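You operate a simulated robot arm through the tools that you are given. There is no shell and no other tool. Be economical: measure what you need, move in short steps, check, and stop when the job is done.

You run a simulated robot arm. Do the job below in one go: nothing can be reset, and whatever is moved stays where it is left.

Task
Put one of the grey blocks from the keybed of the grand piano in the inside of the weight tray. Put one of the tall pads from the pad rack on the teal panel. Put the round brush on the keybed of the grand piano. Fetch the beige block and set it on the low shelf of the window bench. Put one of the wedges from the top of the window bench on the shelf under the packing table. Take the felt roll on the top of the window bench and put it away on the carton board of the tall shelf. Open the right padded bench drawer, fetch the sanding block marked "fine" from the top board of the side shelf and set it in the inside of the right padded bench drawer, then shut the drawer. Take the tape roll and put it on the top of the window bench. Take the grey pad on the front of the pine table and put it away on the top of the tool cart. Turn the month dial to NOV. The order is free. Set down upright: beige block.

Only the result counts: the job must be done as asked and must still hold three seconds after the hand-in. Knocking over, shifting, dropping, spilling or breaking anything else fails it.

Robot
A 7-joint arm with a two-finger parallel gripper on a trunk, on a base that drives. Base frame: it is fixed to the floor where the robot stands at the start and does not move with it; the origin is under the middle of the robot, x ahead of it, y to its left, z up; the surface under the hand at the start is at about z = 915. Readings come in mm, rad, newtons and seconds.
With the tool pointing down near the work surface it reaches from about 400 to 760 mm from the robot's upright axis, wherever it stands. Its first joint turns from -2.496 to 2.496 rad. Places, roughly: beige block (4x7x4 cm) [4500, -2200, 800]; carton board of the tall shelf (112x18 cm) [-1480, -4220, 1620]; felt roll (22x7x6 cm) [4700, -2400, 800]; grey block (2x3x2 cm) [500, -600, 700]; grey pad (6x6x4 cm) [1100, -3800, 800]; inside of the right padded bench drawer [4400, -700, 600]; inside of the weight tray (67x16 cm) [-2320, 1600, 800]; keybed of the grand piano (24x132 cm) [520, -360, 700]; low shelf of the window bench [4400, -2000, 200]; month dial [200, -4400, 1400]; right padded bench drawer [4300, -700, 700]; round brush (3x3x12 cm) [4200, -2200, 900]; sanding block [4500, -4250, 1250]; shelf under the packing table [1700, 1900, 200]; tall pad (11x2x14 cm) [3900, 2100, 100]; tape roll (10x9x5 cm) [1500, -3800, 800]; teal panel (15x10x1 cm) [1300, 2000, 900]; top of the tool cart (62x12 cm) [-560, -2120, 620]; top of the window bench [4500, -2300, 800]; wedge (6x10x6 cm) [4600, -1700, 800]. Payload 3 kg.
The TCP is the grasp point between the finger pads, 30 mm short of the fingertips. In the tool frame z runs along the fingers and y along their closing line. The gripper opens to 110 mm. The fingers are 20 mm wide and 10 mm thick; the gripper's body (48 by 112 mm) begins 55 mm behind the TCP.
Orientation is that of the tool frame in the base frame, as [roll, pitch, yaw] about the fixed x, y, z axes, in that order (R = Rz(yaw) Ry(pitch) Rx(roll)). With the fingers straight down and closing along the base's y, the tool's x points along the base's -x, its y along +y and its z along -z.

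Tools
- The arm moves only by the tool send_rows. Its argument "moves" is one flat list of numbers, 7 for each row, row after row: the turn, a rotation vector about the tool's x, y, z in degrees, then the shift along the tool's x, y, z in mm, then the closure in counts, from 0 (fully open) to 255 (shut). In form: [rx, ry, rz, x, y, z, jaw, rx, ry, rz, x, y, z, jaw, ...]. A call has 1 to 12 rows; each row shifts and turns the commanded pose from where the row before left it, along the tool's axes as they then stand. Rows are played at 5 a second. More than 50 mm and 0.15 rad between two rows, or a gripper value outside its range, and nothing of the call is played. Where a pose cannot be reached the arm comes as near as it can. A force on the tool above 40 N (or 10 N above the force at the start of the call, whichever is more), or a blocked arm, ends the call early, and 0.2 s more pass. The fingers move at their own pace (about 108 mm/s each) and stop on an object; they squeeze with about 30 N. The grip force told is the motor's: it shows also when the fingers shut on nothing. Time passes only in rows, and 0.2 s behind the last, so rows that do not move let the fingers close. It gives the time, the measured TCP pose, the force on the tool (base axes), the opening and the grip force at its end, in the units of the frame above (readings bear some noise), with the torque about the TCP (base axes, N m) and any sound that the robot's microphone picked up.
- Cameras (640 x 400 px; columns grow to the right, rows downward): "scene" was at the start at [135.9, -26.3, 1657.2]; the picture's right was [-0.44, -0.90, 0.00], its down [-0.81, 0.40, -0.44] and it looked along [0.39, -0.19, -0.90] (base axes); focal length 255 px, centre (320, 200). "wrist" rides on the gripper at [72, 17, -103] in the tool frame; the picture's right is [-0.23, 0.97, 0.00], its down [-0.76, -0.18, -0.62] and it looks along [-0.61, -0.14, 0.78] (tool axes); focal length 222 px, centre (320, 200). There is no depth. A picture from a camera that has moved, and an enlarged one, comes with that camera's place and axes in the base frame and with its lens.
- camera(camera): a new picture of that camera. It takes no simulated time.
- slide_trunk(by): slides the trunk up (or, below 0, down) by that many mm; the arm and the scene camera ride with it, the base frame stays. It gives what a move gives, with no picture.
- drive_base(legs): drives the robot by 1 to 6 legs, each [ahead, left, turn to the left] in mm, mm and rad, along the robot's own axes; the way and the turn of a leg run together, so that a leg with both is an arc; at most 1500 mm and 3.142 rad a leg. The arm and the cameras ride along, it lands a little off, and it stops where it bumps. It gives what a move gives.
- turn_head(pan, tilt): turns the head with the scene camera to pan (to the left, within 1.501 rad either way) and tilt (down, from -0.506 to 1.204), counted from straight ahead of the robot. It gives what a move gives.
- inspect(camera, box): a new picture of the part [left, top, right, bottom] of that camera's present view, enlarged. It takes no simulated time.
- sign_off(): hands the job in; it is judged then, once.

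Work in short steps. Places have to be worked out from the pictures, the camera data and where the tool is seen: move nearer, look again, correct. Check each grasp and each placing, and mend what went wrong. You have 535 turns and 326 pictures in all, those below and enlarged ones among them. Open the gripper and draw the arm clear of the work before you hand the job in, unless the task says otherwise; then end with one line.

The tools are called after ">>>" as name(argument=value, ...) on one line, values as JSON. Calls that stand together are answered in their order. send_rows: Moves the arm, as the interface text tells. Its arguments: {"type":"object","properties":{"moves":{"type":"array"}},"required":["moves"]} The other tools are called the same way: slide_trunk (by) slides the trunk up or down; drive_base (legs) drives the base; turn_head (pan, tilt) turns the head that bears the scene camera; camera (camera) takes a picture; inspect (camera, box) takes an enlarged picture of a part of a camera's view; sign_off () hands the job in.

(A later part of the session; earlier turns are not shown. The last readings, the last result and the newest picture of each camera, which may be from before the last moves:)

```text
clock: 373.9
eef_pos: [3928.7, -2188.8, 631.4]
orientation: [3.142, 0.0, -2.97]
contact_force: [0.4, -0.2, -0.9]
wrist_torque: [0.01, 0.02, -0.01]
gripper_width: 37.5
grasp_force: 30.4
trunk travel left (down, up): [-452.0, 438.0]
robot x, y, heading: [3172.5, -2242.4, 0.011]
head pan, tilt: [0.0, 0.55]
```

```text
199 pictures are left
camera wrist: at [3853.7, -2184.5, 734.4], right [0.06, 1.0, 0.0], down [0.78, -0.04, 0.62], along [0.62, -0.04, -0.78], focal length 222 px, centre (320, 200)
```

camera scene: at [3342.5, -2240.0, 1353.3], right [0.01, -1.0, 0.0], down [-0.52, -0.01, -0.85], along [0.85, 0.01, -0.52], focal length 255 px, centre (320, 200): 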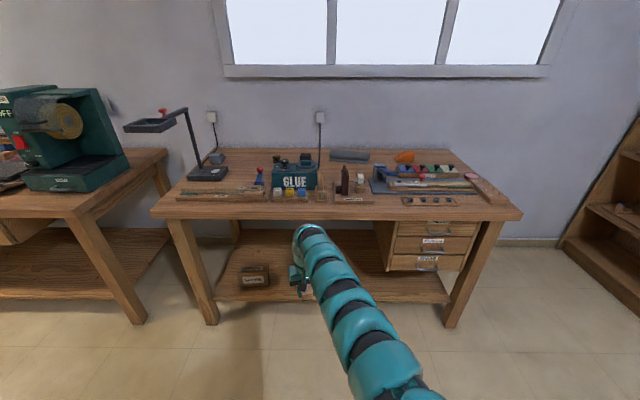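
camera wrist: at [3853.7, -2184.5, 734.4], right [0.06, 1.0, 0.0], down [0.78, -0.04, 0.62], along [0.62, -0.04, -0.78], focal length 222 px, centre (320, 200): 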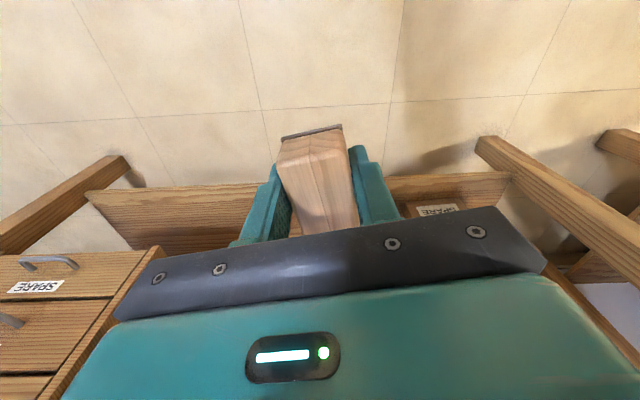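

The block's grey underside is visible, so its present pose is upright. Zoom on the shelf to place it right of the jar.

>>> inspect(camera="scene", box=[190, 210, 470, 330])

```text
2.29 times, centred on (330, 270) of scene
camera zoom: at [3342.5, -2240.0, 1353.3], right [0.01, -1.0, 0.0], down [-0.52, -0.01, -0.85], along [0.85, 0.01, -0.52], focal length 584 px, centre (297, 40)
```

zoom: 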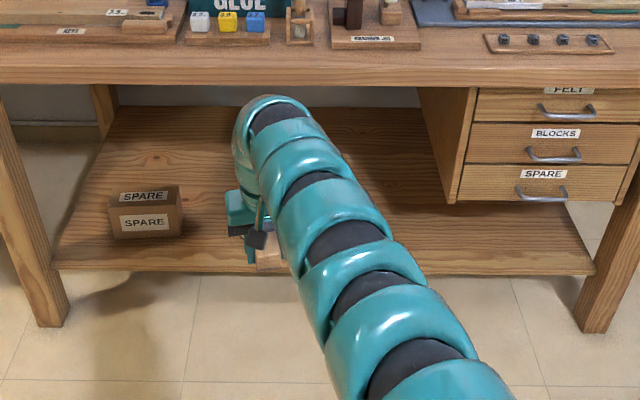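

Lower to just above shelf height in the open, strafe right 80 to clear the jar, and look again.

>>> slide_trunk(by=-320)

>>> drive_base(legs=[[150, -85, -0.011]])

>>> camera(camera="wrist")

>>> camera(camera="scene")

```text
clock: 377.1
eef_pos: [3928.1, -2190.5, 311.8]
orientation: [-3.142, 0.0, -2.968]
contact_force: [0.6, -0.6, -0.9]
wrist_torque: [0.0, 0.0, -0.01]
gripper_width: 37.6
grasp_force: 30.3
trunk travel left (down, up): [-132.0, 758.0]
robot x, y, heading: [3169.9, -2243.5, 0.012]
head pan, tilt: [0.0, 0.55]
```

```text
clock: 378.5
eef_pos: [4078.7, -2282.3, 311.4]
orientation: [3.141, 0.0, -2.979]
contact_force: [0.2, -0.1, -0.7]
wrist_torque: [0.01, -0.01, 0.01]
gripper_width: 37.1
grasp_force: 29.7
trunk travel left (down, up): [-132.0, 758.0]
robot x, y, heading: [3324.8, -2329.0, -0.001]
head pan, tilt: [0.0, 0.55]
```

```text
197 pictures are left
camera wrist: at [4004.7, -2276.5, 414.5], right [0.07, 1.0, 0.0], down [0.78, -0.05, 0.62], along [0.62, -0.04, -0.78], focal length 222 px, centre (320, 200)
```

wrist: 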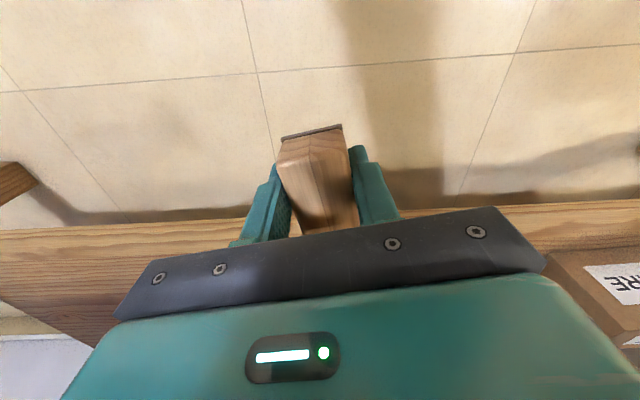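

```text
196 pictures are left
camera scene: at [3492.8, -2326.8, 1033.4], right [0.0, -1.0, 0.0], down [-0.52, 0.0, -0.85], along [0.85, 0.0, -0.52], focal length 255 px, centre (320, 200)
```

scene: 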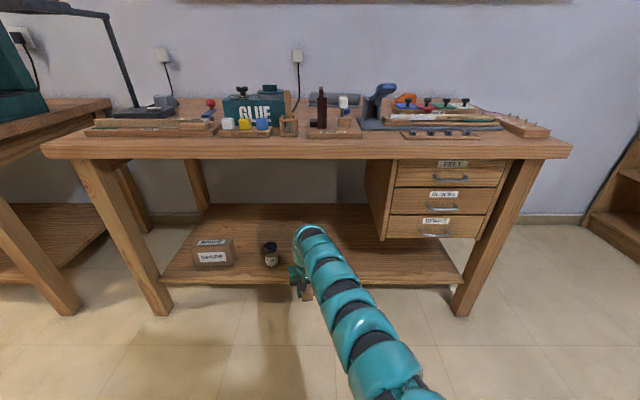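

Block bottom ≈265, shelf ≈200. Drive in 235 mm and check.

>>> drive_base(legs=[[240, 0, 0]])

>>> camera(camera="wrist")

>>> inspect(camera="scene", box=[220, 180, 420, 310])

```text
clock: 380.3
eef_pos: [4317.4, -2281.5, 312.0]
orientation: [-3.14, 0.0, -2.978]
contact_force: [0.6, -0.4, -0.4]
wrist_torque: [0.0, -0.01, 0.03]
gripper_width: 37.1
grasp_force: 29.9
trunk travel left (down, up): [-132.0, 758.0]
robot x, y, heading: [3559.7, -2328.3, -0.0]
head pan, tilt: [0.0, 0.55]
```

```text
195 pictures are left
camera wrist: at [4243.7, -2275.6, 414.6], right [0.07, 1.0, 0.0], down [0.78, -0.05, 0.62], along [0.62, -0.04, -0.78], focal length 222 px, centre (320, 200)
```

wrist: 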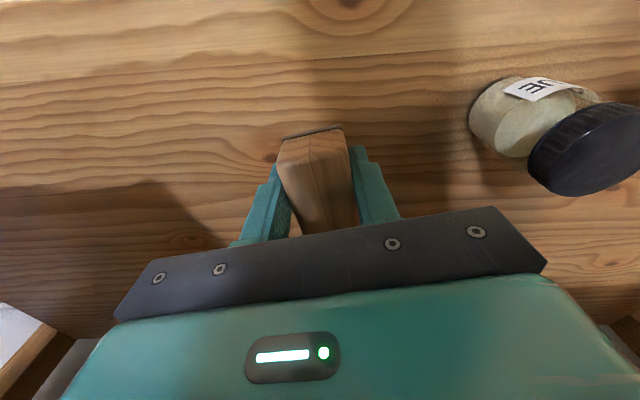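

```text
3.08 times, centred on (320, 245) of scene
camera zoom: at [3731.9, -2326.5, 1033.3], right [0.0, -1.0, 0.0], down [-0.52, 0.0, -0.85], along [0.85, 0.0, -0.52], focal length 785 px, centre (320, 62)
```

zoom: 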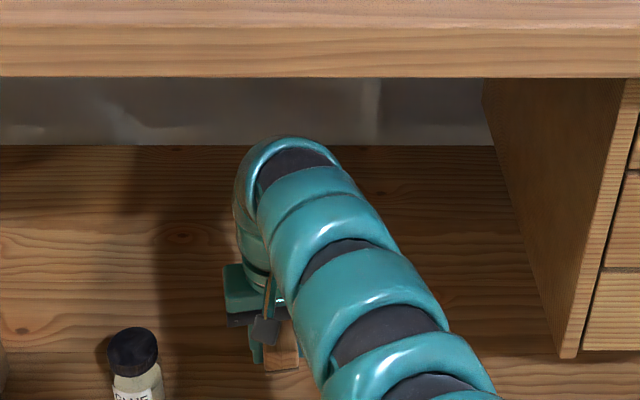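

Inside and clear. Lower 40 by trunk, then guarded rows.

>>> slide_trunk(by=-40)

>>> send_rows(moves=[0, 0, 0, 0, 0, 4, 255, 0, 0, 0, 0, 0, 4, 255, 0, 0, 0, 0, 0, 4, 255, 0, 0, 0, 0, 0, 4, 255, 0, 0, 0, 0, 0, 4, 255, 0, 0, 0, 0, 0, 4, 255, 0, 0, 0, 0, 0, 4, 255, 0, 0, 0, 0, 0, 4, 255])

>>> camera(camera="wrist")

```text
clock: 381.1
eef_pos: [4319.2, -2281.5, 272.1]
orientation: [-3.14, -0.002, -2.978]
contact_force: [0.4, 0.3, -0.7]
wrist_torque: [-0.01, -0.01, 0.02]
gripper_width: 37.1
grasp_force: 30.4
trunk travel left (down, up): [-92.0, 798.0]
robot x, y, heading: [3563.6, -2325.5, 0.001]
head pan, tilt: [0.0, 0.55]
```

```text
clock: 382.9
eef_pos: [4312.3, -2283.2, 245.6]
orientation: [-3.141, 0.002, -2.979]
contact_force: [0.1, -0.4, -0.5]
wrist_torque: [-0.01, 0.0, 0.04]
gripper_width: 37.3
grasp_force: 30.2
out of reach, approached as far as the arm can: row 2, 5
trunk travel left (down, up): [-92.0, 798.0]
robot x, y, heading: [3556.9, -2327.4, -0.001]
head pan, tilt: [0.0, 0.55]
```

```text
193 pictures are left
camera wrist: at [4238.0, -2277.7, 348.0], right [0.07, 1.0, 0.0], down [0.78, -0.05, 0.62], along [0.62, -0.04, -0.78], focal length 222 px, centre (320, 200)
```

wrist: 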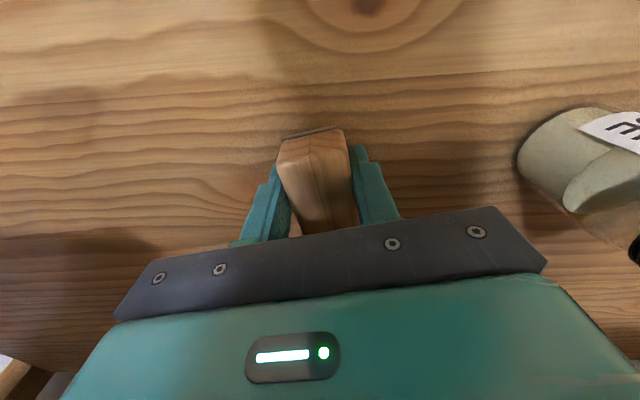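

>>> send_rows(moves=[0, 0, 0, 2, 0, 3, 255, 0, 0, 0, 2, 0, 3, 255, 0, 0, 0, 2, 0, 3, 255, 0, 0, 0, 2, 0, 3, 255, 0, 0, 0, 0, 0, 3, 255, 0, 0, 0, 0, 0, 3, 255, 0, 0, 0, 0, 0, 3, 255, 0, 0, 0, 0, 0, 3, 255, 0, 0, 0, 0, 0, 3, 255, 0, 0, 0, 0, 0, 3, 255])

>>> camera(camera="wrist")

```text
clock: 384.4
eef_pos: [4308.3, -2283.1, 230.3]
orientation: [-3.142, 0.007, -2.98]
contact_force: [-3.8, -1.5, 19.2]
wrist_torque: [-0.12, 0.28, -0.01]
gripper_width: 37.3
grasp_force: 30.6
trunk travel left (down, up): [-92.0, 798.0]
robot x, y, heading: [3561.1, -2329.1, -0.0]
head pan, tilt: [0.0, 0.55]
stopped in row 7: the force on the tool passed its limit at 43 N (the readings are from after the stop); the commanded pose is now the measured one
```

```text
192 pictures are left
camera wrist: at [4232.3, -2277.8, 332.2], right [0.07, 1.0, 0.0], down [0.78, -0.05, 0.63], along [0.63, -0.04, -0.78], focal length 222 px, centre (320, 200)
```

wrist: 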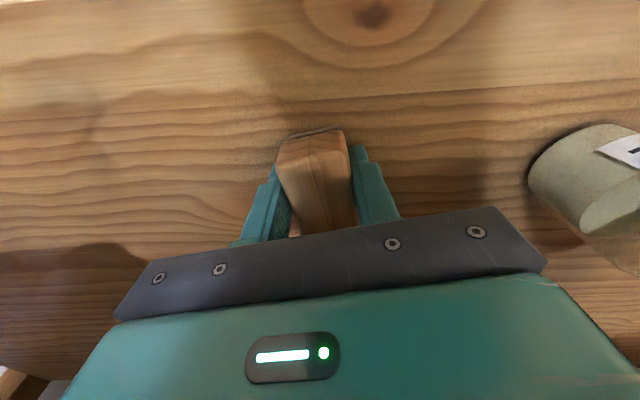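

Set down (contact at TCP 230). Ease, open modestly, lift 110 and look.

>>> send_rows(moves=[0, 0, 0, 0, 0, -1, 255, 0, 0, 0, 0, 0, 0, 160, 0, 0, 0, 0, 0, 0, 130, 0, 0, 0, 0, 0, 0, 130])

>>> slide_trunk(by=110)

>>> camera(camera="wrist")

```text
clock: 385.4
eef_pos: [4306.0, -2281.9, 230.6]
orientation: [3.139, 0.004, -2.978]
contact_force: [1.5, 15.8, 17.1]
wrist_torque: [-0.08, 0.02, 0.02]
gripper_width: 45.6
grasp_force: 0.0
trunk travel left (down, up): [-92.0, 798.0]
robot x, y, heading: [3564.1, -2328.4, 0.0]
head pan, tilt: [0.0, 0.55]
```

```text
clock: 386.9
eef_pos: [4305.9, -2282.9, 336.9]
orientation: [-3.14, 0.001, -2.979]
contact_force: [0.1, 1.0, -0.5]
wrist_torque: [0.02, 0.02, 0.02]
gripper_width: 53.8
grasp_force: 0.0
trunk travel left (down, up): [-202.0, 688.0]
robot x, y, heading: [3562.4, -2326.6, 0.005]
head pan, tilt: [0.0, 0.55]
```

```text
191 pictures are left
camera wrist: at [4231.5, -2277.7, 440.6], right [0.07, 1.0, 0.0], down [0.78, -0.05, 0.62], along [0.62, -0.04, -0.78], focal length 222 px, centre (320, 200)
```

wrist: 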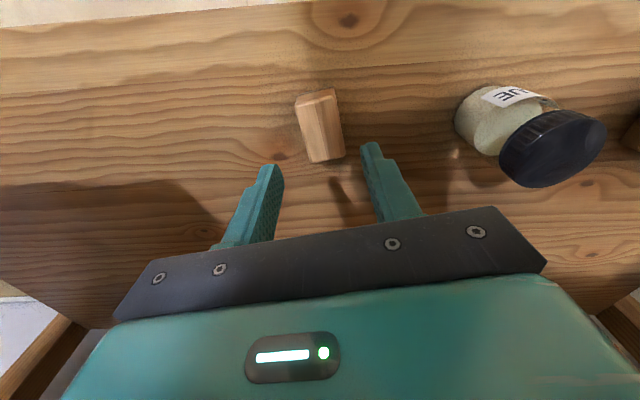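

Beige block stands on the low shelf. Back out, then test whether the arm reaches farther with the hand higher relative to the trunk (needed for items at x≈4650+).

>>> drive_base(legs=[[-330, 0, 0]])

>>> slide_trunk(by=400)

>>> send_rows(moves=[0, 0, 4, 0, 0, -50, 0, 0, 0, 5, 0, 0, -50, 0, 0, 0, 0, 0, 0, -50, 0, 0, 0, 0, 0, 0, -50, 0, 0, 0, 0, 0, 0, -50, 0])

>>> send_rows(moves=[0, 0, 0, -40, 0, 0, 0, 0, 0, 0, -40, 0, 0, 0, 0, 0, 0, -40, 0, 0, 0, 0, 0, 0, -40, 0, 0, 0])

```text
clock: 389.1
eef_pos: [3972.7, -2283.0, 339.5]
orientation: [-3.141, 0.002, -2.978]
contact_force: [-0.2, -0.3, -0.6]
wrist_torque: [0.02, 0.0, 0.01]
gripper_width: 54.0
grasp_force: 0.0
trunk travel left (down, up): [-202.0, 688.0]
robot x, y, heading: [3226.7, -2330.7, 0.001]
head pan, tilt: [0.0, 0.55]
```

```text
clock: 392.9
eef_pos: [3971.6, -2283.8, 738.6]
orientation: [3.141, 0.002, -2.978]
contact_force: [0.5, 0.0, 0.2]
wrist_torque: [0.01, 0.02, 0.01]
gripper_width: 54.0
grasp_force: 0.1
trunk travel left (down, up): [-602.0, 288.0]
robot x, y, heading: [3229.9, -2328.8, 0.001]
head pan, tilt: [0.0, 0.55]
```

```text
clock: 394.1
eef_pos: [3972.3, -2280.7, 987.8]
orientation: [-3.141, 0.003, -3.134]
contact_force: [-0.3, -0.4, 0.9]
wrist_torque: [0.03, -0.01, 0.01]
gripper_width: 110.2
grasp_force: 0.0
trunk travel left (down, up): [-602.0, 288.0]
robot x, y, heading: [3230.5, -2326.0, 0.001]
head pan, tilt: [0.0, 0.55]
```

```text
clock: 395.1
eef_pos: [3998.6, -2284.8, 986.9]
orientation: [-3.141, 0.003, -3.136]
contact_force: [-0.1, 0.0, -0.2]
wrist_torque: [0.01, -0.02, -0.01]
gripper_width: 109.8
grasp_force: 0.0
out of reach, approached as far as the arm can: row 1, 2, 3, 4
trunk travel left (down, up): [-602.0, 288.0]
robot x, y, heading: [3227.7, -2327.0, -0.001]
head pan, tilt: [0.0, 0.55]
```

Down-pose reach limit is ~770 mm. Test a 45° forward-tilted hand.

>>> send_rows(moves=[0, -8.2, 0, 0, 0, 0, 0, 0, -8.2, 0, 0, 0, 0, 0, 0, -8.2, 0, 0, 0, 0, 0, 0, -8.2, 0, 0, 0, 0, 0, 0, -8.2, 0, 0, 0, 0, 0, 0, 0, 0, -35, 0, 35, 0, 0, 0, 0, -35, 0, 35, 0, 0, 0, 0, -35, 0, 35, 0, 0, 0, 0, -35, 0, 35, 0])

```text
clock: 397.1
eef_pos: [4155.1, -2284.5, 969.3]
orientation: [3.138, 0.713, -3.137]
contact_force: [0.5, -0.3, -0.4]
wrist_torque: [0.03, 0.0, 0.01]
gripper_width: 109.8
grasp_force: 0.0
out of reach, approached as far as the arm can: row 9
trunk travel left (down, up): [-602.0, 288.0]
robot x, y, heading: [3227.3, -2328.4, 0.001]
head pan, tilt: [0.0, 0.55]
```

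With a 41° forward tilt the reach grows to ~928 mm. Raise 100, move so the hand comes over the dark wedge (4650,-2149).

>>> slide_trunk(by=120)

>>> drive_base(legs=[[0, 135, 0], [480, 0, 0]])

>>> camera(camera="wrist")

>>> camera(camera="scene")

```text
clock: 398.6
eef_pos: [4154.1, -2283.5, 1092.5]
orientation: [-3.142, 0.717, -3.136]
contact_force: [-0.4, 0.0, -0.3]
wrist_torque: [-0.02, 0.03, -0.01]
gripper_width: 110.0
grasp_force: 0.0
trunk travel left (down, up): [-722.0, 168.0]
robot x, y, heading: [3229.2, -2331.1, 0.002]
head pan, tilt: [0.0, 0.55]
```

```text
clock: 402.4
eef_pos: [4643.1, -2129.7, 1092.5]
orientation: [-3.141, 0.717, -3.122]
contact_force: [-0.1, -0.6, -0.1]
wrist_torque: [0.0, 0.02, 0.01]
gripper_width: 109.9
grasp_force: 0.2
trunk travel left (down, up): [-722.0, 168.0]
robot x, y, heading: [3714.1, -2185.8, 0.019]
head pan, tilt: [0.0, 0.55]
```

```text
190 pictures are left
camera wrist: at [4519.4, -2114.4, 1122.3], right [0.15, 0.98, 0.15], down [0.17, -0.17, 0.97], along [0.97, -0.12, -0.19], focal length 222 px, centre (320, 200)
```

wrist: 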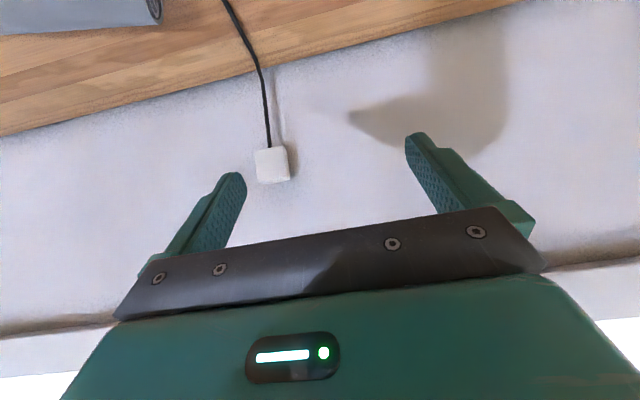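

```text
189 pictures are left
camera scene: at [3888.7, -2182.6, 1623.2], right [0.01, -1.0, 0.0], down [-0.52, -0.01, -0.85], along [0.85, 0.01, -0.52], focal length 255 px, centre (320, 200)
```

scene: 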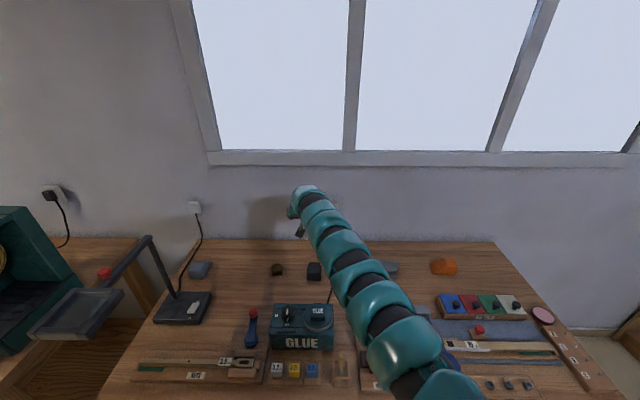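

>>> inspect(camera="scene", box=[240, 180, 400, 300])

```text
3.33 times, centred on (320, 240) of scene
camera zoom: at [3888.7, -2182.6, 1623.2], right [0.01, -1.0, 0.0], down [-0.52, -0.01, -0.85], along [0.85, 0.01, -0.52], focal length 851 px, centre (320, 67)
```

zoom: 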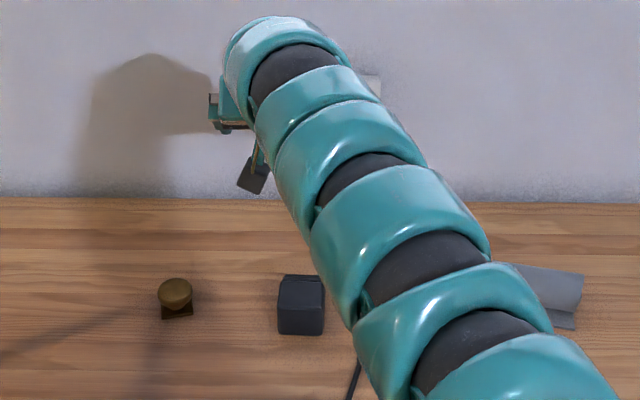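

Dark wedge: centre y≈-2151, from x≈4600 to 4700. Shift y by -21 and lower 200, then check.

>>> send_rows(moves=[0, 0, 0, 0, -21, 0, 0, 0, 0, 0, 0, 0, 0, 0])

>>> slide_trunk(by=-170)

>>> inspect(camera="scene", box=[240, 150, 400, 270])

>>> camera(camera="wrist")

```text
clock: 403.0
eef_pos: [4641.9, -2148.6, 1092.6]
orientation: [3.141, 0.717, -3.121]
contact_force: [0.0, 0.0, 0.4]
wrist_torque: [-0.01, 0.0, 0.02]
gripper_width: 110.0
grasp_force: 0.1
trunk travel left (down, up): [-722.0, 168.0]
robot x, y, heading: [3716.2, -2185.6, 0.019]
head pan, tilt: [0.0, 0.55]
```

```text
clock: 404.9
eef_pos: [4642.2, -2151.0, 922.9]
orientation: [-3.14, 0.716, -3.122]
contact_force: [-0.4, 0.4, -0.2]
wrist_torque: [0.01, 0.0, -0.02]
gripper_width: 110.1
grasp_force: 0.0
trunk travel left (down, up): [-552.0, 338.0]
robot x, y, heading: [3720.7, -2185.0, 0.013]
head pan, tilt: [0.0, 0.55]
```

```text
3.33 times, centred on (320, 210) of scene
camera zoom: at [3887.7, -2182.6, 1453.4], right [0.01, -1.0, 0.0], down [-0.52, -0.01, -0.85], along [0.85, 0.01, -0.52], focal length 851 px, centre (320, 167)
```

zoom: 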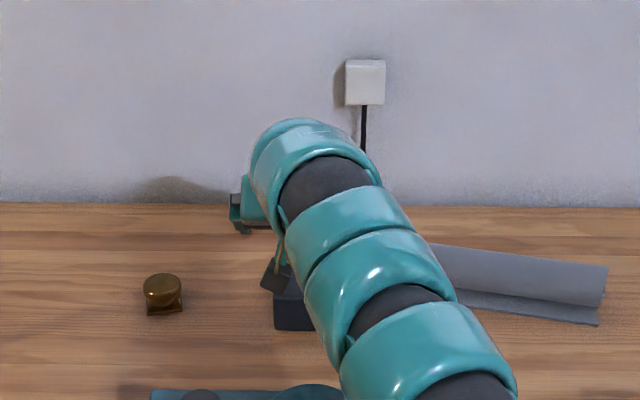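

```text
186 pictures are left
camera wrist: at [4518.7, -2135.7, 952.5], right [0.15, 0.98, 0.15], down [0.17, -0.17, 0.97], along [0.97, -0.12, -0.19], focal length 222 px, centre (320, 200)
```

wrist: 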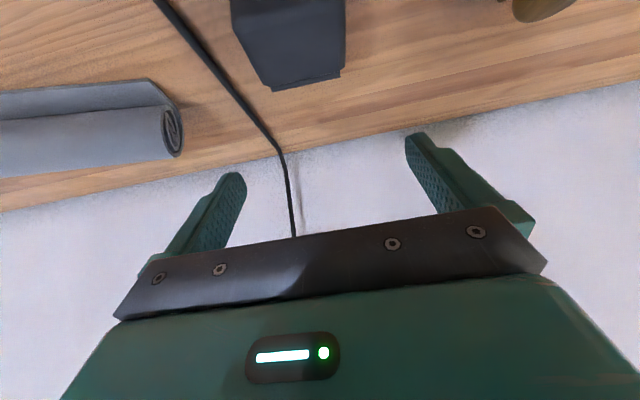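

Wedge spans x≈4617–4719 centred y≈-2152. Move 12 forward and lower 92 to TCP z≈830, then check.

>>> send_rows(moves=[0, 0, 0, -9, 0, 8, 0, 0, 0, 0, 0, 0, 0, 0])

>>> slide_trunk(by=-70)

>>> camera(camera="wrist")

```text
clock: 405.5
eef_pos: [4651.2, -2151.0, 923.6]
orientation: [3.141, 0.718, -3.122]
contact_force: [-0.4, 0.3, 0.7]
wrist_torque: [-0.02, -0.01, -0.01]
gripper_width: 109.9
grasp_force: 0.1
trunk travel left (down, up): [-552.0, 338.0]
robot x, y, heading: [3716.8, -2186.7, 0.014]
head pan, tilt: [0.0, 0.55]
```

```text
clock: 406.6
eef_pos: [4651.3, -2151.8, 852.7]
orientation: [3.141, 0.716, -3.122]
contact_force: [-0.3, 0.0, 0.6]
wrist_torque: [-0.01, -0.02, 0.0]
gripper_width: 110.1
grasp_force: 0.1
trunk travel left (down, up): [-482.0, 408.0]
robot x, y, heading: [3717.2, -2187.9, 0.012]
head pan, tilt: [0.0, 0.55]
```

```text
185 pictures are left
camera wrist: at [4528.0, -2136.1, 883.0], right [0.15, 0.98, 0.15], down [0.17, -0.17, 0.97], along [0.97, -0.12, -0.19], focal length 222 px, centre (320, 200)
```

wrist: 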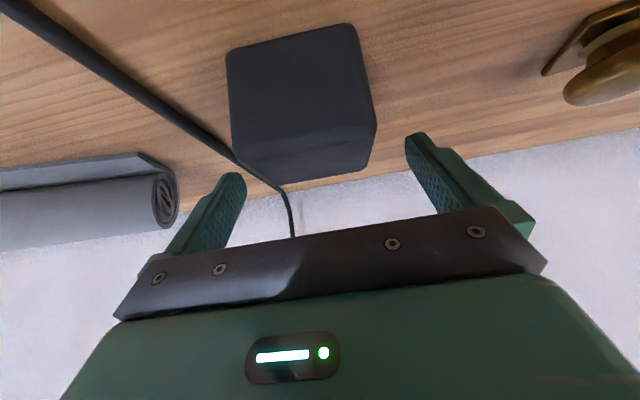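

Shift y −6 and lower another 24 mm, guarded, then close.

>>> send_rows(moves=[0, 0, 0, 0, -7, 0, 0, 0, 0, 0, 4, 0, 4.5, 0, 0, 0, 0, 4, 0, 4.5, 0, 0, 0, 0, 4, 0, 4.5, 0, 0, 0, 0, 4, 0, 4.5, 0])

>>> camera(camera="wrist")

```text
clock: 407.8
eef_pos: [4650.3, -2157.6, 828.9]
orientation: [3.139, 0.717, -3.123]
contact_force: [-0.5, -0.4, 0.4]
wrist_torque: [0.05, 0.01, 0.03]
gripper_width: 110.0
grasp_force: 0.1
trunk travel left (down, up): [-482.0, 408.0]
robot x, y, heading: [3716.9, -2187.8, 0.013]
head pan, tilt: [0.0, 0.55]
```

```text
184 pictures are left
camera wrist: at [4527.3, -2142.8, 858.8], right [0.15, 0.98, 0.15], down [0.17, -0.17, 0.97], along [0.97, -0.12, -0.19], focal length 222 px, centre (320, 200)
```

wrist: 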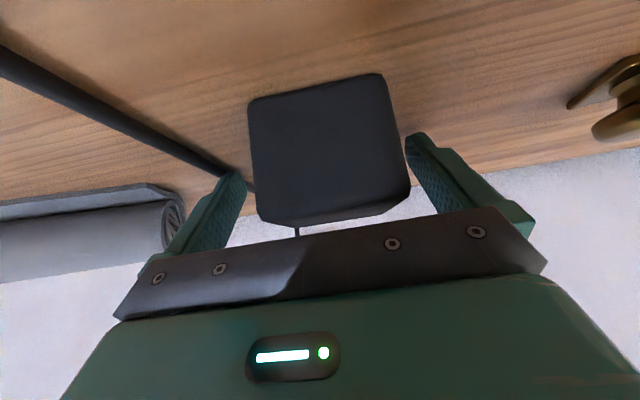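

Wedge is between the fingers. Close.

>>> send_rows(moves=[0, 0, 0, 2, 0, 2, 0, 0, 0, 0, 0, 0, 0, 255, 0, 0, 0, 0, 0, 0, 255, 0, 0, 0, 0, 0, 0, 255])

>>> slide_trunk(by=200)

>>> camera(camera="wrist")

```text
clock: 408.8
eef_pos: [4649.7, -2157.7, 829.5]
orientation: [-3.141, 0.721, -3.12]
contact_force: [-1.6, 2.1, 14.7]
wrist_torque: [0.06, -0.15, 0.2]
gripper_width: 55.8
grasp_force: 30.1
trunk travel left (down, up): [-482.0, 408.0]
robot x, y, heading: [3717.8, -2186.4, 0.014]
head pan, tilt: [0.0, 0.55]
```

```text
clock: 411.0
eef_pos: [4650.3, -2157.8, 1025.5]
orientation: [-3.141, 0.719, -3.121]
contact_force: [0.4, -0.5, -2.0]
wrist_torque: [0.01, -0.01, -0.03]
gripper_width: 55.9
grasp_force: 29.2
trunk travel left (down, up): [-682.0, 208.0]
robot x, y, heading: [3716.5, -2186.4, 0.018]
head pan, tilt: [0.0, 0.55]
```

```text
183 pictures are left
camera wrist: at [4527.6, -2142.7, 1055.4], right [0.15, 0.98, 0.15], down [0.17, -0.17, 0.97], along [0.97, -0.12, -0.19], focal length 222 px, centre (320, 200)
```

wrist: 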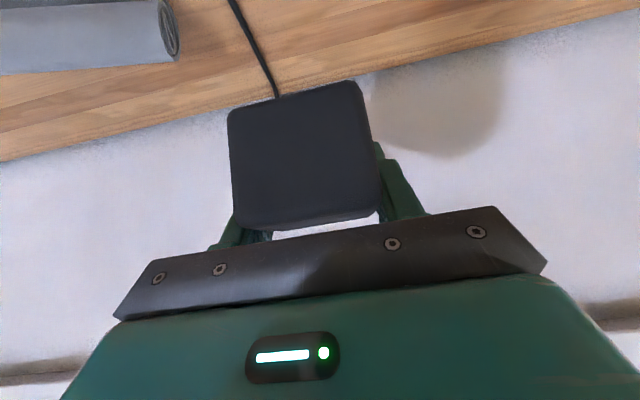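

Wedge held (55.9 mm). Back off, turn north and travel to the packing table.

>>> slide_trunk(by=150)

>>> drive_base(legs=[[-480, 0, 0], [0, 0, 1.555], [1500, 0, 0], [1500, 0, 0]])

>>> turn_head(pan=0.7, tilt=0.55)

>>> camera(camera="scene")

```text
clock: 412.7
eef_pos: [4649.8, -2158.5, 1175.6]
orientation: [-3.141, 0.717, -3.123]
contact_force: [0.0, -0.3, -2.1]
wrist_torque: [-0.01, -0.06, 0.0]
gripper_width: 55.7
grasp_force: 30.2
trunk travel left (down, up): [-832.0, 58.0]
robot x, y, heading: [3716.6, -2187.6, 0.016]
head pan, tilt: [0.0, 0.55]
```

```text
clock: 433.5
eef_pos: [3345.5, 1753.4, 1176.1]
orientation: [3.141, 0.718, -1.602]
contact_force: [-0.8, -0.1, -2.1]
wrist_torque: [0.0, 0.0, -0.01]
gripper_width: 55.8
grasp_force: 29.9
trunk travel left (down, up): [-832.0, 58.0]
robot x, y, heading: [3325.0, 821.1, 1.531]
head pan, tilt: [0.0, 0.55]
```

```text
clock: 434.5
eef_pos: [3344.7, 1752.2, 1176.0]
orientation: [3.141, 0.718, -1.601]
contact_force: [0.3, -0.7, -2.1]
wrist_torque: [0.02, 0.03, -0.03]
gripper_width: 55.7
grasp_force: 29.7
trunk travel left (down, up): [-832.0, 58.0]
robot x, y, heading: [3325.6, 819.1, 1.534]
head pan, tilt: [0.7, 0.55]
```

```text
182 pictures are left
camera scene: at [3274.1, 972.1, 1733.3], right [0.79, 0.62, 0.0], down [0.32, -0.41, -0.85], along [-0.52, 0.67, -0.52], focal length 255 px, centre (320, 200)
```

scene: 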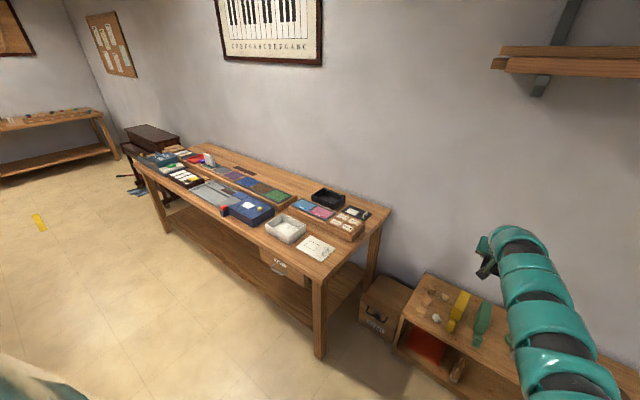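

Table front is at y≈1667, x 630–2720; the standing pad is fine. Strafe west to x≈1700.

>>> drive_base(legs=[[0, 0, 0.037], [0, 1480, 0]])

>>> turn_head(pan=0.0, tilt=0.75)

>>> camera(camera="scene")

```text
clock: 442.3
eef_pos: [1786.7, 1724.8, 1175.4]
orientation: [-3.142, 0.717, -1.534]
contact_force: [-0.1, 0.2, -1.9]
wrist_torque: [0.06, 0.01, -0.02]
gripper_width: 55.7
grasp_force: 29.9
trunk travel left (down, up): [-832.0, 58.0]
robot x, y, heading: [1836.4, 796.1, 1.602]
head pan, tilt: [0.7, 0.55]
```

```text
clock: 443.4
eef_pos: [1788.2, 1725.7, 1175.8]
orientation: [-3.141, 0.717, -1.531]
contact_force: [0.2, -0.4, -2.5]
wrist_torque: [0.05, 0.03, 0.01]
gripper_width: 55.8
grasp_force: 29.9
trunk travel left (down, up): [-832.0, 58.0]
robot x, y, heading: [1837.1, 793.4, 1.609]
head pan, tilt: [0.0, 0.75]
```

```text
181 pictures are left
camera scene: at [1828.4, 957.9, 1715.9], right [1.0, 0.04, 0.0], down [0.02, -0.68, -0.73], along [-0.03, 0.73, -0.68], focal length 255 px, centre (320, 200)
```

scene: 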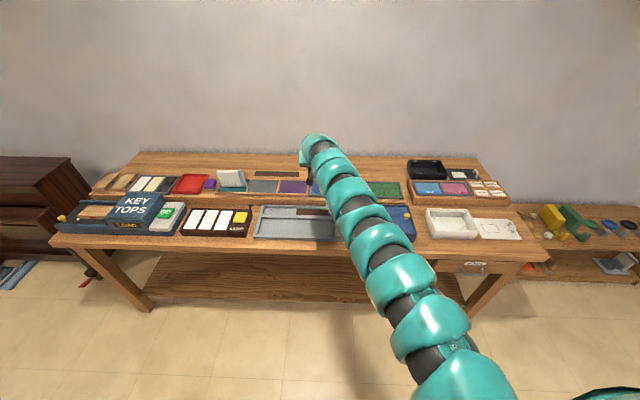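

Retract the hand ~240 mm horizontally (keeping the tilt) so I can lower in front of the table.

>>> send_rows(moves=[0, 0, 0, 37, 0, -32, 255, 0, 0, 0, 37, 0, -32, 255, 0, 0, 0, 37, 0, -32, 255, 0, 0, 0, 37, 0, -32, 255, 0, 0, 0, 37, 0, -32, 255])

>>> drive_base(legs=[[0, 80, -0.033]])

```text
clock: 444.6
eef_pos: [1797.6, 1479.7, 1173.5]
orientation: [3.141, 0.72, -1.534]
contact_force: [0.6, 0.1, -2.6]
wrist_torque: [-0.01, -0.02, 0.03]
gripper_width: 55.8
grasp_force: 30.2
trunk travel left (down, up): [-832.0, 58.0]
robot x, y, heading: [1829.4, 791.6, 1.602]
head pan, tilt: [0.0, 0.75]
```

```text
clock: 445.6
eef_pos: [1738.0, 1481.0, 1171.6]
orientation: [-3.138, 0.717, -1.565]
contact_force: [-0.8, -0.1, -1.9]
wrist_torque: [0.03, -0.05, -0.03]
gripper_width: 55.8
grasp_force: 29.9
trunk travel left (down, up): [-832.0, 58.0]
robot x, y, heading: [1750.9, 794.2, 1.569]
head pan, tilt: [0.0, 0.75]
```

Lower the trunk 780 in front of the table and look.

>>> slide_trunk(by=-400)

>>> slide_trunk(by=-400)

>>> turn_head(pan=0.0, tilt=0.5)

>>> camera(camera="scene")

>>> camera(camera="wrist")

```text
clock: 449.5
eef_pos: [1738.5, 1480.8, 773.3]
orientation: [3.14, 0.717, -1.565]
contact_force: [-0.1, 0.1, -1.9]
wrist_torque: [0.05, 0.02, 0.01]
gripper_width: 55.5
grasp_force: 29.8
trunk travel left (down, up): [-432.0, 458.0]
robot x, y, heading: [1757.1, 787.3, 1.571]
head pan, tilt: [0.0, 0.75]
```

```text
clock: 453.3
eef_pos: [1738.7, 1480.6, 373.0]
orientation: [3.141, 0.718, -1.564]
contact_force: [0.4, 1.3, -1.8]
wrist_torque: [0.03, 0.04, -0.01]
gripper_width: 55.8
grasp_force: 30.1
trunk travel left (down, up): [-32.0, 858.0]
robot x, y, heading: [1754.5, 792.6, 1.572]
head pan, tilt: [0.0, 0.75]
```

```text
clock: 454.1
eef_pos: [1737.4, 1479.3, 372.7]
orientation: [-3.14, 0.717, -1.564]
contact_force: [-0.2, 0.9, -2.1]
wrist_torque: [-0.02, -0.04, -0.03]
gripper_width: 55.9
grasp_force: 29.5
trunk travel left (down, up): [-32.0, 858.0]
robot x, y, heading: [1753.9, 789.7, 1.576]
head pan, tilt: [0.0, 0.499]
```

```text
180 pictures are left
camera scene: at [1754.0, 964.2, 937.8], right [1.0, 0.0, 0.0], down [0.0, -0.48, -0.88], along [0.0, 0.88, -0.48], focal length 255 px, centre (320, 200)
```

scene: 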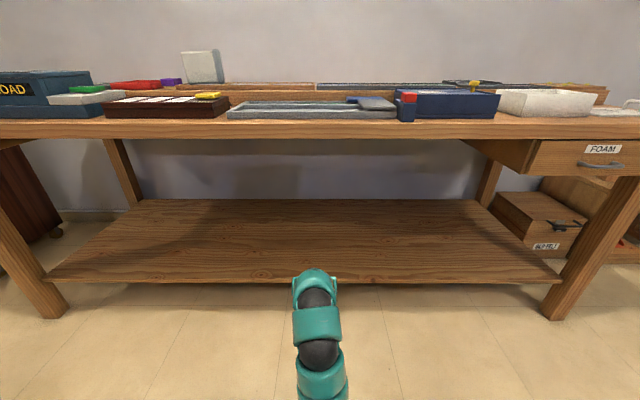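

```text
179 pictures are left
camera wrist: at [1722.0, 1358.6, 402.3], right [-0.97, 0.16, 0.15], down [0.18, 0.17, 0.97], along [0.14, 0.97, -0.19], focal length 222 px, centre (320, 200)
```

wrist: 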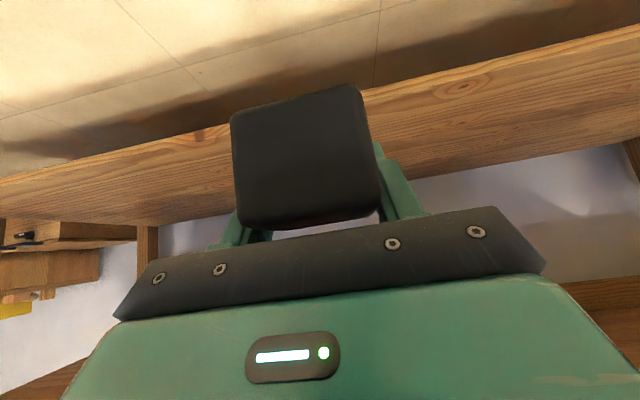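

The shelf (z≈200, front y≈1690) is empty. Drive in 310 mm and then lower with guarded rows.

>>> drive_base(legs=[[315, 0, 0]])

>>> send_rows(moves=[0, 0, 0, 19, 0, 22, 255, 0, 0, 0, 19, 0, 22, 255, 0, 0, 0, 19, 0, 22, 255, 0, 0, 0, 6, 0, 7, 255])

>>> camera(camera="wrist")

>>> camera(camera="scene")

```text
clock: 456.2
eef_pos: [1738.3, 1793.0, 372.8]
orientation: [-3.142, 0.717, -1.564]
contact_force: [1.1, -0.5, -1.3]
wrist_torque: [0.02, -0.01, 0.02]
gripper_width: 56.1
grasp_force: 29.6
trunk travel left (down, up): [-32.0, 858.0]
robot x, y, heading: [1756.7, 1100.3, 1.569]
head pan, tilt: [0.0, 0.499]
```

```text
clock: 457.4
eef_pos: [1741.6, 1827.0, 340.2]
orientation: [3.081, 0.815, -1.631]
contact_force: [-0.6, 0.0, -2.8]
wrist_torque: [0.04, 0.01, -0.03]
gripper_width: 55.7
grasp_force: 30.3
trunk travel left (down, up): [-32.0, 858.0]
robot x, y, heading: [1755.9, 1101.7, 1.573]
head pan, tilt: [0.0, 0.499]
stopped in row 4: the arm was blocked; the commanded pose is now the measured one
```

```text
178 pictures are left
camera wrist: at [1723.6, 1703.2, 357.3], right [-0.96, 0.17, 0.2], down [0.22, 0.06, 0.97], along [0.16, 0.98, -0.1], focal length 222 px, centre (320, 200)
```

wrist: 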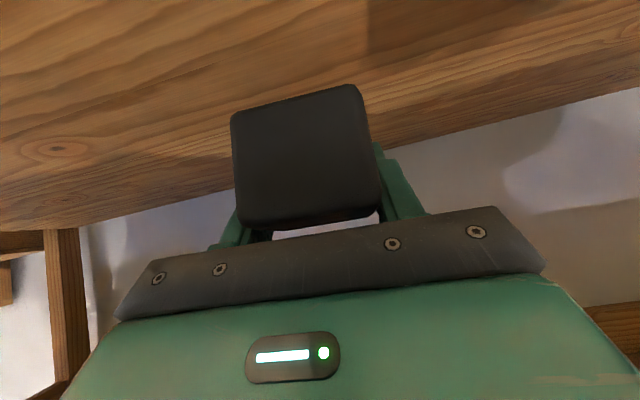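

```text
177 pictures are left
camera scene: at [1755.0, 1281.2, 936.4], right [1.0, 0.0, 0.0], down [0.0, -0.48, -0.88], along [0.0, 0.88, -0.48], focal length 255 px, centre (320, 200)
```

scene: 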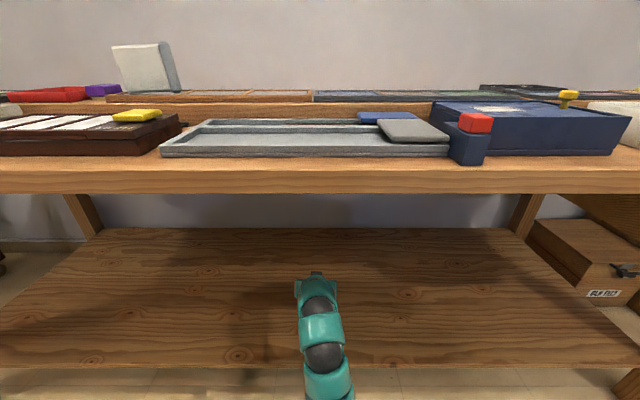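

The arm's elbow was blocked when retracted low. Back the base off 230 and work with a more extended arm instead; fix the orientation too.

>>> drive_base(legs=[[-240, 0, 0]])

>>> send_rows(moves=[3.4, 5.0, 0, 0, 0, 0, 255, 0, 0, 2.5, -30, 0, 26, 255, 0, 0, 0, -37, 0, 32, 255, 0, 0, 0, -37, 0, 32, 255])

```text
clock: 459.2
eef_pos: [1742.3, 1583.7, 332.1]
orientation: [3.08, 0.804, -1.63]
contact_force: [0.2, -0.4, -1.7]
wrist_torque: [0.01, -0.02, 0.01]
gripper_width: 55.9
grasp_force: 30.3
trunk travel left (down, up): [-32.0, 858.0]
robot x, y, heading: [1755.8, 858.3, 1.57]
head pan, tilt: [0.0, 0.499]
```

```text
clock: 460.2
eef_pos: [1752.8, 1719.5, 342.9]
orientation: [3.104, 0.727, -1.684]
contact_force: [-0.2, 0.9, -0.9]
wrist_torque: [0.04, -0.02, -0.03]
gripper_width: 55.7
grasp_force: 30.0
trunk travel left (down, up): [-32.0, 858.0]
robot x, y, heading: [1754.5, 864.1, 1.571]
head pan, tilt: [0.0, 0.499]
```

>>> send_rows(moves=[-4.3, 0, -5.0, 0, 0, 0, 255, 0, 0, 0, -30, 0, 26, 255, 0, 0, 0, -30, 0, 26, 255, 0, 0, 0, 0, 0, 0, 255])

>>> camera(camera="scene")

```text
clock: 461.2
eef_pos: [1750.6, 1797.3, 343.4]
orientation: [3.108, 0.729, -1.569]
contact_force: [0.8, -0.3, -0.7]
wrist_torque: [0.0, -0.04, 0.01]
gripper_width: 55.9
grasp_force: 29.9
trunk travel left (down, up): [-32.0, 858.0]
robot x, y, heading: [1754.6, 862.1, 1.575]
head pan, tilt: [0.0, 0.499]
```

```text
176 pictures are left
camera scene: at [1753.9, 1033.8, 938.1], right [1.0, 0.0, 0.0], down [0.0, -0.48, -0.88], along [0.0, 0.88, -0.48], focal length 255 px, centre (320, 200)
```

scene: 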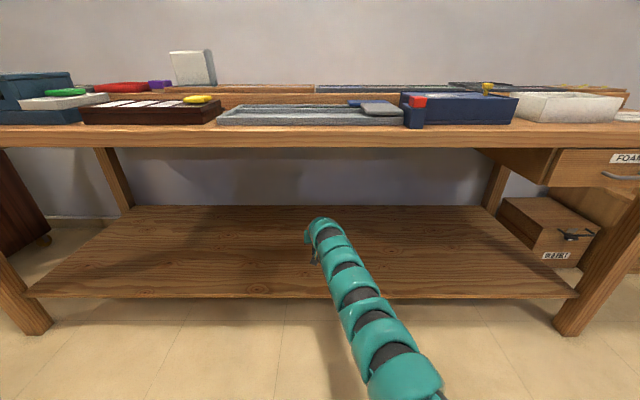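

Posture is good now. Level the roll and lower ~80 mm in guarded rows.

>>> send_rows(moves=[1.9, 0, 0, 0, 0, 0, 255, 0, 0, 0, 13, 0, 15, 255, 0, 0, 0, 13, 0, 15, 255, 0, 0, 0, 13, 0, 15, 255, 0, 0, 0, 13, 0, 15, 255, 0, 0, 0, 0, 0, 0, 255])

>>> camera(camera="wrist")

```text
clock: 462.6
eef_pos: [1748.4, 1784.4, 265.1]
orientation: [3.141, 0.73, -1.568]
contact_force: [-0.6, -0.1, -1.4]
wrist_torque: [0.05, -0.01, 0.02]
gripper_width: 56.0
grasp_force: 30.5
out of reach, approached as far as the arm can: row 3, 4, 5
trunk travel left (down, up): [-32.0, 858.0]
robot x, y, heading: [1756.1, 860.6, 1.57]
head pan, tilt: [0.0, 0.499]
```

```text
175 pictures are left
camera wrist: at [1732.6, 1662.4, 293.8], right [-0.97, 0.17, 0.15], down [0.18, 0.15, 0.97], along [0.14, 0.97, -0.18], focal length 222 px, centre (320, 200)
```

wrist: 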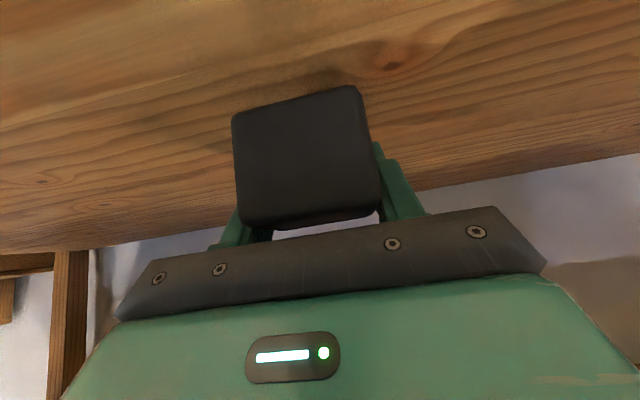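

>>> send_rows(moves=[0, 0, 0, 2.5, 0, 2.5, 255, 0, 0, 0, 2.5, 0, 2.5, 255, 0, 0, 0, 2.5, 0, 2.5, 255, 0, 0, 0, 2.5, 0, 2.5, 255, 0, 0, 0, 2.5, 0, 2.5, 255, 0, 0, 0, 2.5, 0, 2.5, 255, 0, 0, 0, 2.5, 0, 2.5, 255, 0, 0, 0, 2.5, 0, 2.5, 255, 0, 0, 0, 2.5, 0, 2.5, 255, 0, 0, 0, 2.5, 0, 2.5, 255])

>>> camera(camera="wrist")

```text
clock: 464.8
eef_pos: [1748.1, 1776.9, 237.4]
orientation: [-3.141, 0.727, -1.568]
contact_force: [0.0, 0.3, -2.3]
wrist_torque: [0.02, 0.01, -0.02]
gripper_width: 55.9
grasp_force: 30.1
out of reach, approached as far as the arm can: row 3, 7, 10
trunk travel left (down, up): [-32.0, 858.0]
robot x, y, heading: [1753.7, 862.5, 1.57]
head pan, tilt: [0.0, 0.499]
```

```text
174 pictures are left
camera wrist: at [1731.0, 1654.4, 265.1], right [-0.97, 0.17, 0.15], down [0.18, 0.15, 0.97], along [0.14, 0.97, -0.18], focal length 222 px, centre (320, 200)
```

wrist: 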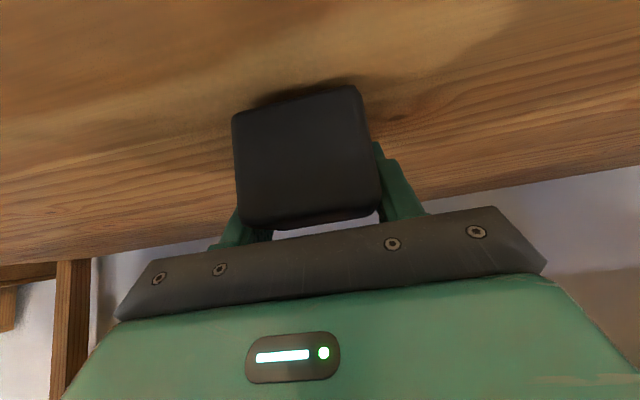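

Close to the surface (shadow touching). Continue a little with guarded steps.

>>> send_rows(moves=[0, 0, 0, 1.5, 0, 1.5, 255, 0, 0, 0, 1.5, 0, 1.5, 255, 0, 0, 0, 1.5, 0, 1.5, 255, 0, 0, 0, 1.5, 0, 1.5, 255, 0, 0, 0, 1.5, 0, 1.5, 255, 0, 0, 0, 1.5, 0, 1.5, 255, 0, 0, 0, 1.5, 0, 1.5, 255, 0, 0, 0, 1.5, 0, 1.5, 255])

```text
clock: 466.6
eef_pos: [1747.5, 1774.1, 230.5]
orientation: [3.141, 0.734, -1.57]
contact_force: [3.6, -3.7, 19.6]
wrist_torque: [-1.09, -0.18, 0.14]
gripper_width: 55.7
grasp_force: 29.9
out of reach, approached as far as the arm can: row 4
trunk travel left (down, up): [-32.0, 858.0]
robot x, y, heading: [1751.2, 860.8, 1.567]
head pan, tilt: [0.0, 0.499]
```

Contact. Open and retreat along the tool axis.

>>> send_rows(moves=[0, 0, 0, 0, 0, 0, 115, 0, 0, 0, 0, 0, 0, 50, 0, 0, 0, 0, 0, 0, 30, 0, 0, 0, 0, 0, -25, 30, 0, 0, 0, 0, 0, -30, 30, 0, 0, 0, 0, 0, -35, 30, 0, 0, 0, 0, 0, -35, 30])

>>> camera(camera="wrist")

```text
clock: 468.2
eef_pos: [1737.5, 1694.4, 317.2]
orientation: [3.14, 0.725, -1.564]
contact_force: [-3.9, -2.4, -1.2]
wrist_torque: [0.22, -0.2, -0.19]
gripper_width: 96.7
grasp_force: 0.2
out of reach, approached as far as the arm can: row 7
trunk travel left (down, up): [-32.0, 858.0]
robot x, y, heading: [1752.9, 862.1, 1.574]
head pan, tilt: [0.0, 0.499]
```

```text
173 pictures are left
camera wrist: at [1722.4, 1572.4, 344.8], right [-0.97, 0.16, 0.15], down [0.18, 0.16, 0.97], along [0.13, 0.97, -0.18], focal length 222 px, centre (320, 200)
```

wrist: 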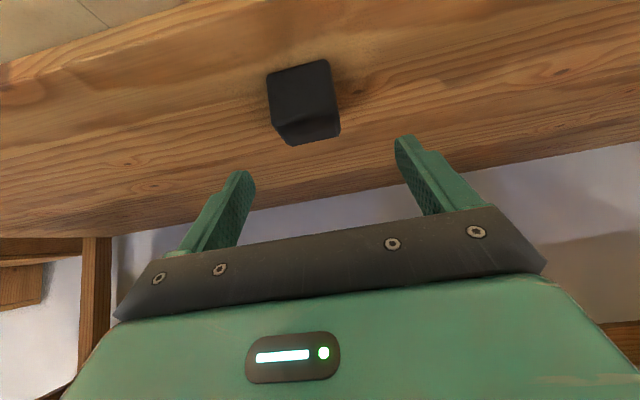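

Wedge is on the shelf. Retract the hand out from under the table, then raise the trunk.

>>> send_rows(moves=[0, 0, 0, 30, 0, -36, 30, 0, 0, 0, 30, 0, -36, 30, 0, 0, 0, 30, 0, -36, 30, 0, 0, 0, 30, 0, -36, 30])

>>> slide_trunk(by=400)

>>> slide_trunk(by=400)

>>> camera(camera="scene")

```text
clock: 469.2
eef_pos: [1693.2, 1669.3, 293.6]
orientation: [-3.141, 0.725, -1.569]
contact_force: [-0.2, 1.2, 0.2]
wrist_torque: [-0.03, -0.02, -0.02]
gripper_width: 96.8
grasp_force: 0.1
out of reach, approached as far as the arm can: row 1, 2, 3, 4
trunk travel left (down, up): [-32.0, 858.0]
robot x, y, heading: [1751.8, 856.9, 1.577]
head pan, tilt: [0.0, 0.499]
```

```text
clock: 472.3
eef_pos: [1693.7, 1663.3, 659.5]
orientation: [-3.137, 0.716, -1.568]
contact_force: [0.9, -6.8, -2.0]
wrist_torque: [0.85, 0.08, 0.06]
gripper_width: 96.9
grasp_force: 0.0
trunk travel left (down, up): [-402.0, 488.0]
robot x, y, heading: [1753.1, 861.1, 1.571]
head pan, tilt: [0.0, 0.499]
stopped: the force on the tool passed its limit at 52 N (the readings are from after the stop); the commanded pose is now the measured one
```

```text
clock: 472.9
eef_pos: [1694.9, 1661.5, 658.2]
orientation: [-3.132, 0.701, -1.567]
contact_force: [-0.4, 2.9, -13.5]
wrist_torque: [0.05, 0.09, 0.02]
gripper_width: 97.0
grasp_force: 0.0
trunk travel left (down, up): [-409.0, 481.0]
robot x, y, heading: [1753.7, 860.1, 1.57]
head pan, tilt: [0.0, 0.499]
stopped: the force on the tool passed its limit at 49 N (the readings are from after the stop); the commanded pose is now the measured one
```

```text
172 pictures are left
camera scene: at [1753.8, 1036.1, 1314.8], right [1.0, 0.0, 0.0], down [0.0, -0.48, -0.88], along [0.0, 0.88, -0.48], focal length 255 px, centre (320, 200)
```

scene: 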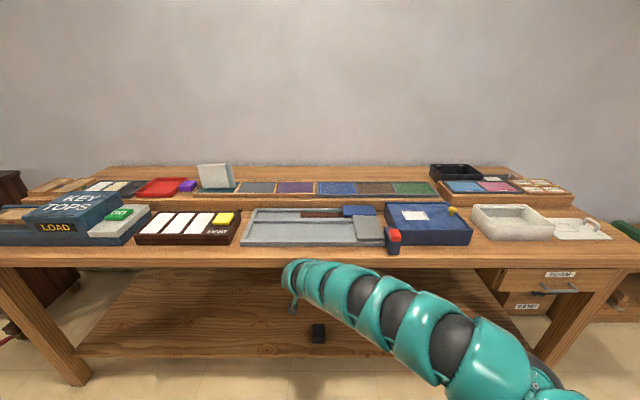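

The arm hadn't retracted and touched the table's underside; items on it look unmoved. Lower 100 and then retract properly.

>>> slide_trunk(by=-100)

>>> send_rows(moves=[0, 0, 0, 37, 0, -32, 30, 0, 0, 0, 37, 0, -32, 30, 0, 0, 0, 37, 0, -32, 30])

```text
clock: 474.2
eef_pos: [1693.9, 1661.1, 561.4]
orientation: [-3.133, 0.706, -1.564]
contact_force: [0.3, 0.1, -0.6]
wrist_torque: [-0.01, 0.0, 0.02]
gripper_width: 96.9
grasp_force: 0.1
trunk travel left (down, up): [-309.0, 581.0]
robot x, y, heading: [1752.8, 859.1, 1.576]
head pan, tilt: [0.0, 0.499]
```

```text
clock: 475.0
eef_pos: [1650.7, 1609.5, 510.2]
orientation: [-3.134, 0.704, -1.568]
contact_force: [-0.9, -0.2, 0.1]
wrist_torque: [0.02, -0.02, 0.03]
gripper_width: 96.9
grasp_force: 0.1
out of reach, approached as far as the arm can: row 1, 2, 3
trunk travel left (down, up): [-309.0, 581.0]
robot x, y, heading: [1752.2, 860.9, 1.572]
head pan, tilt: [0.0, 0.499]
```

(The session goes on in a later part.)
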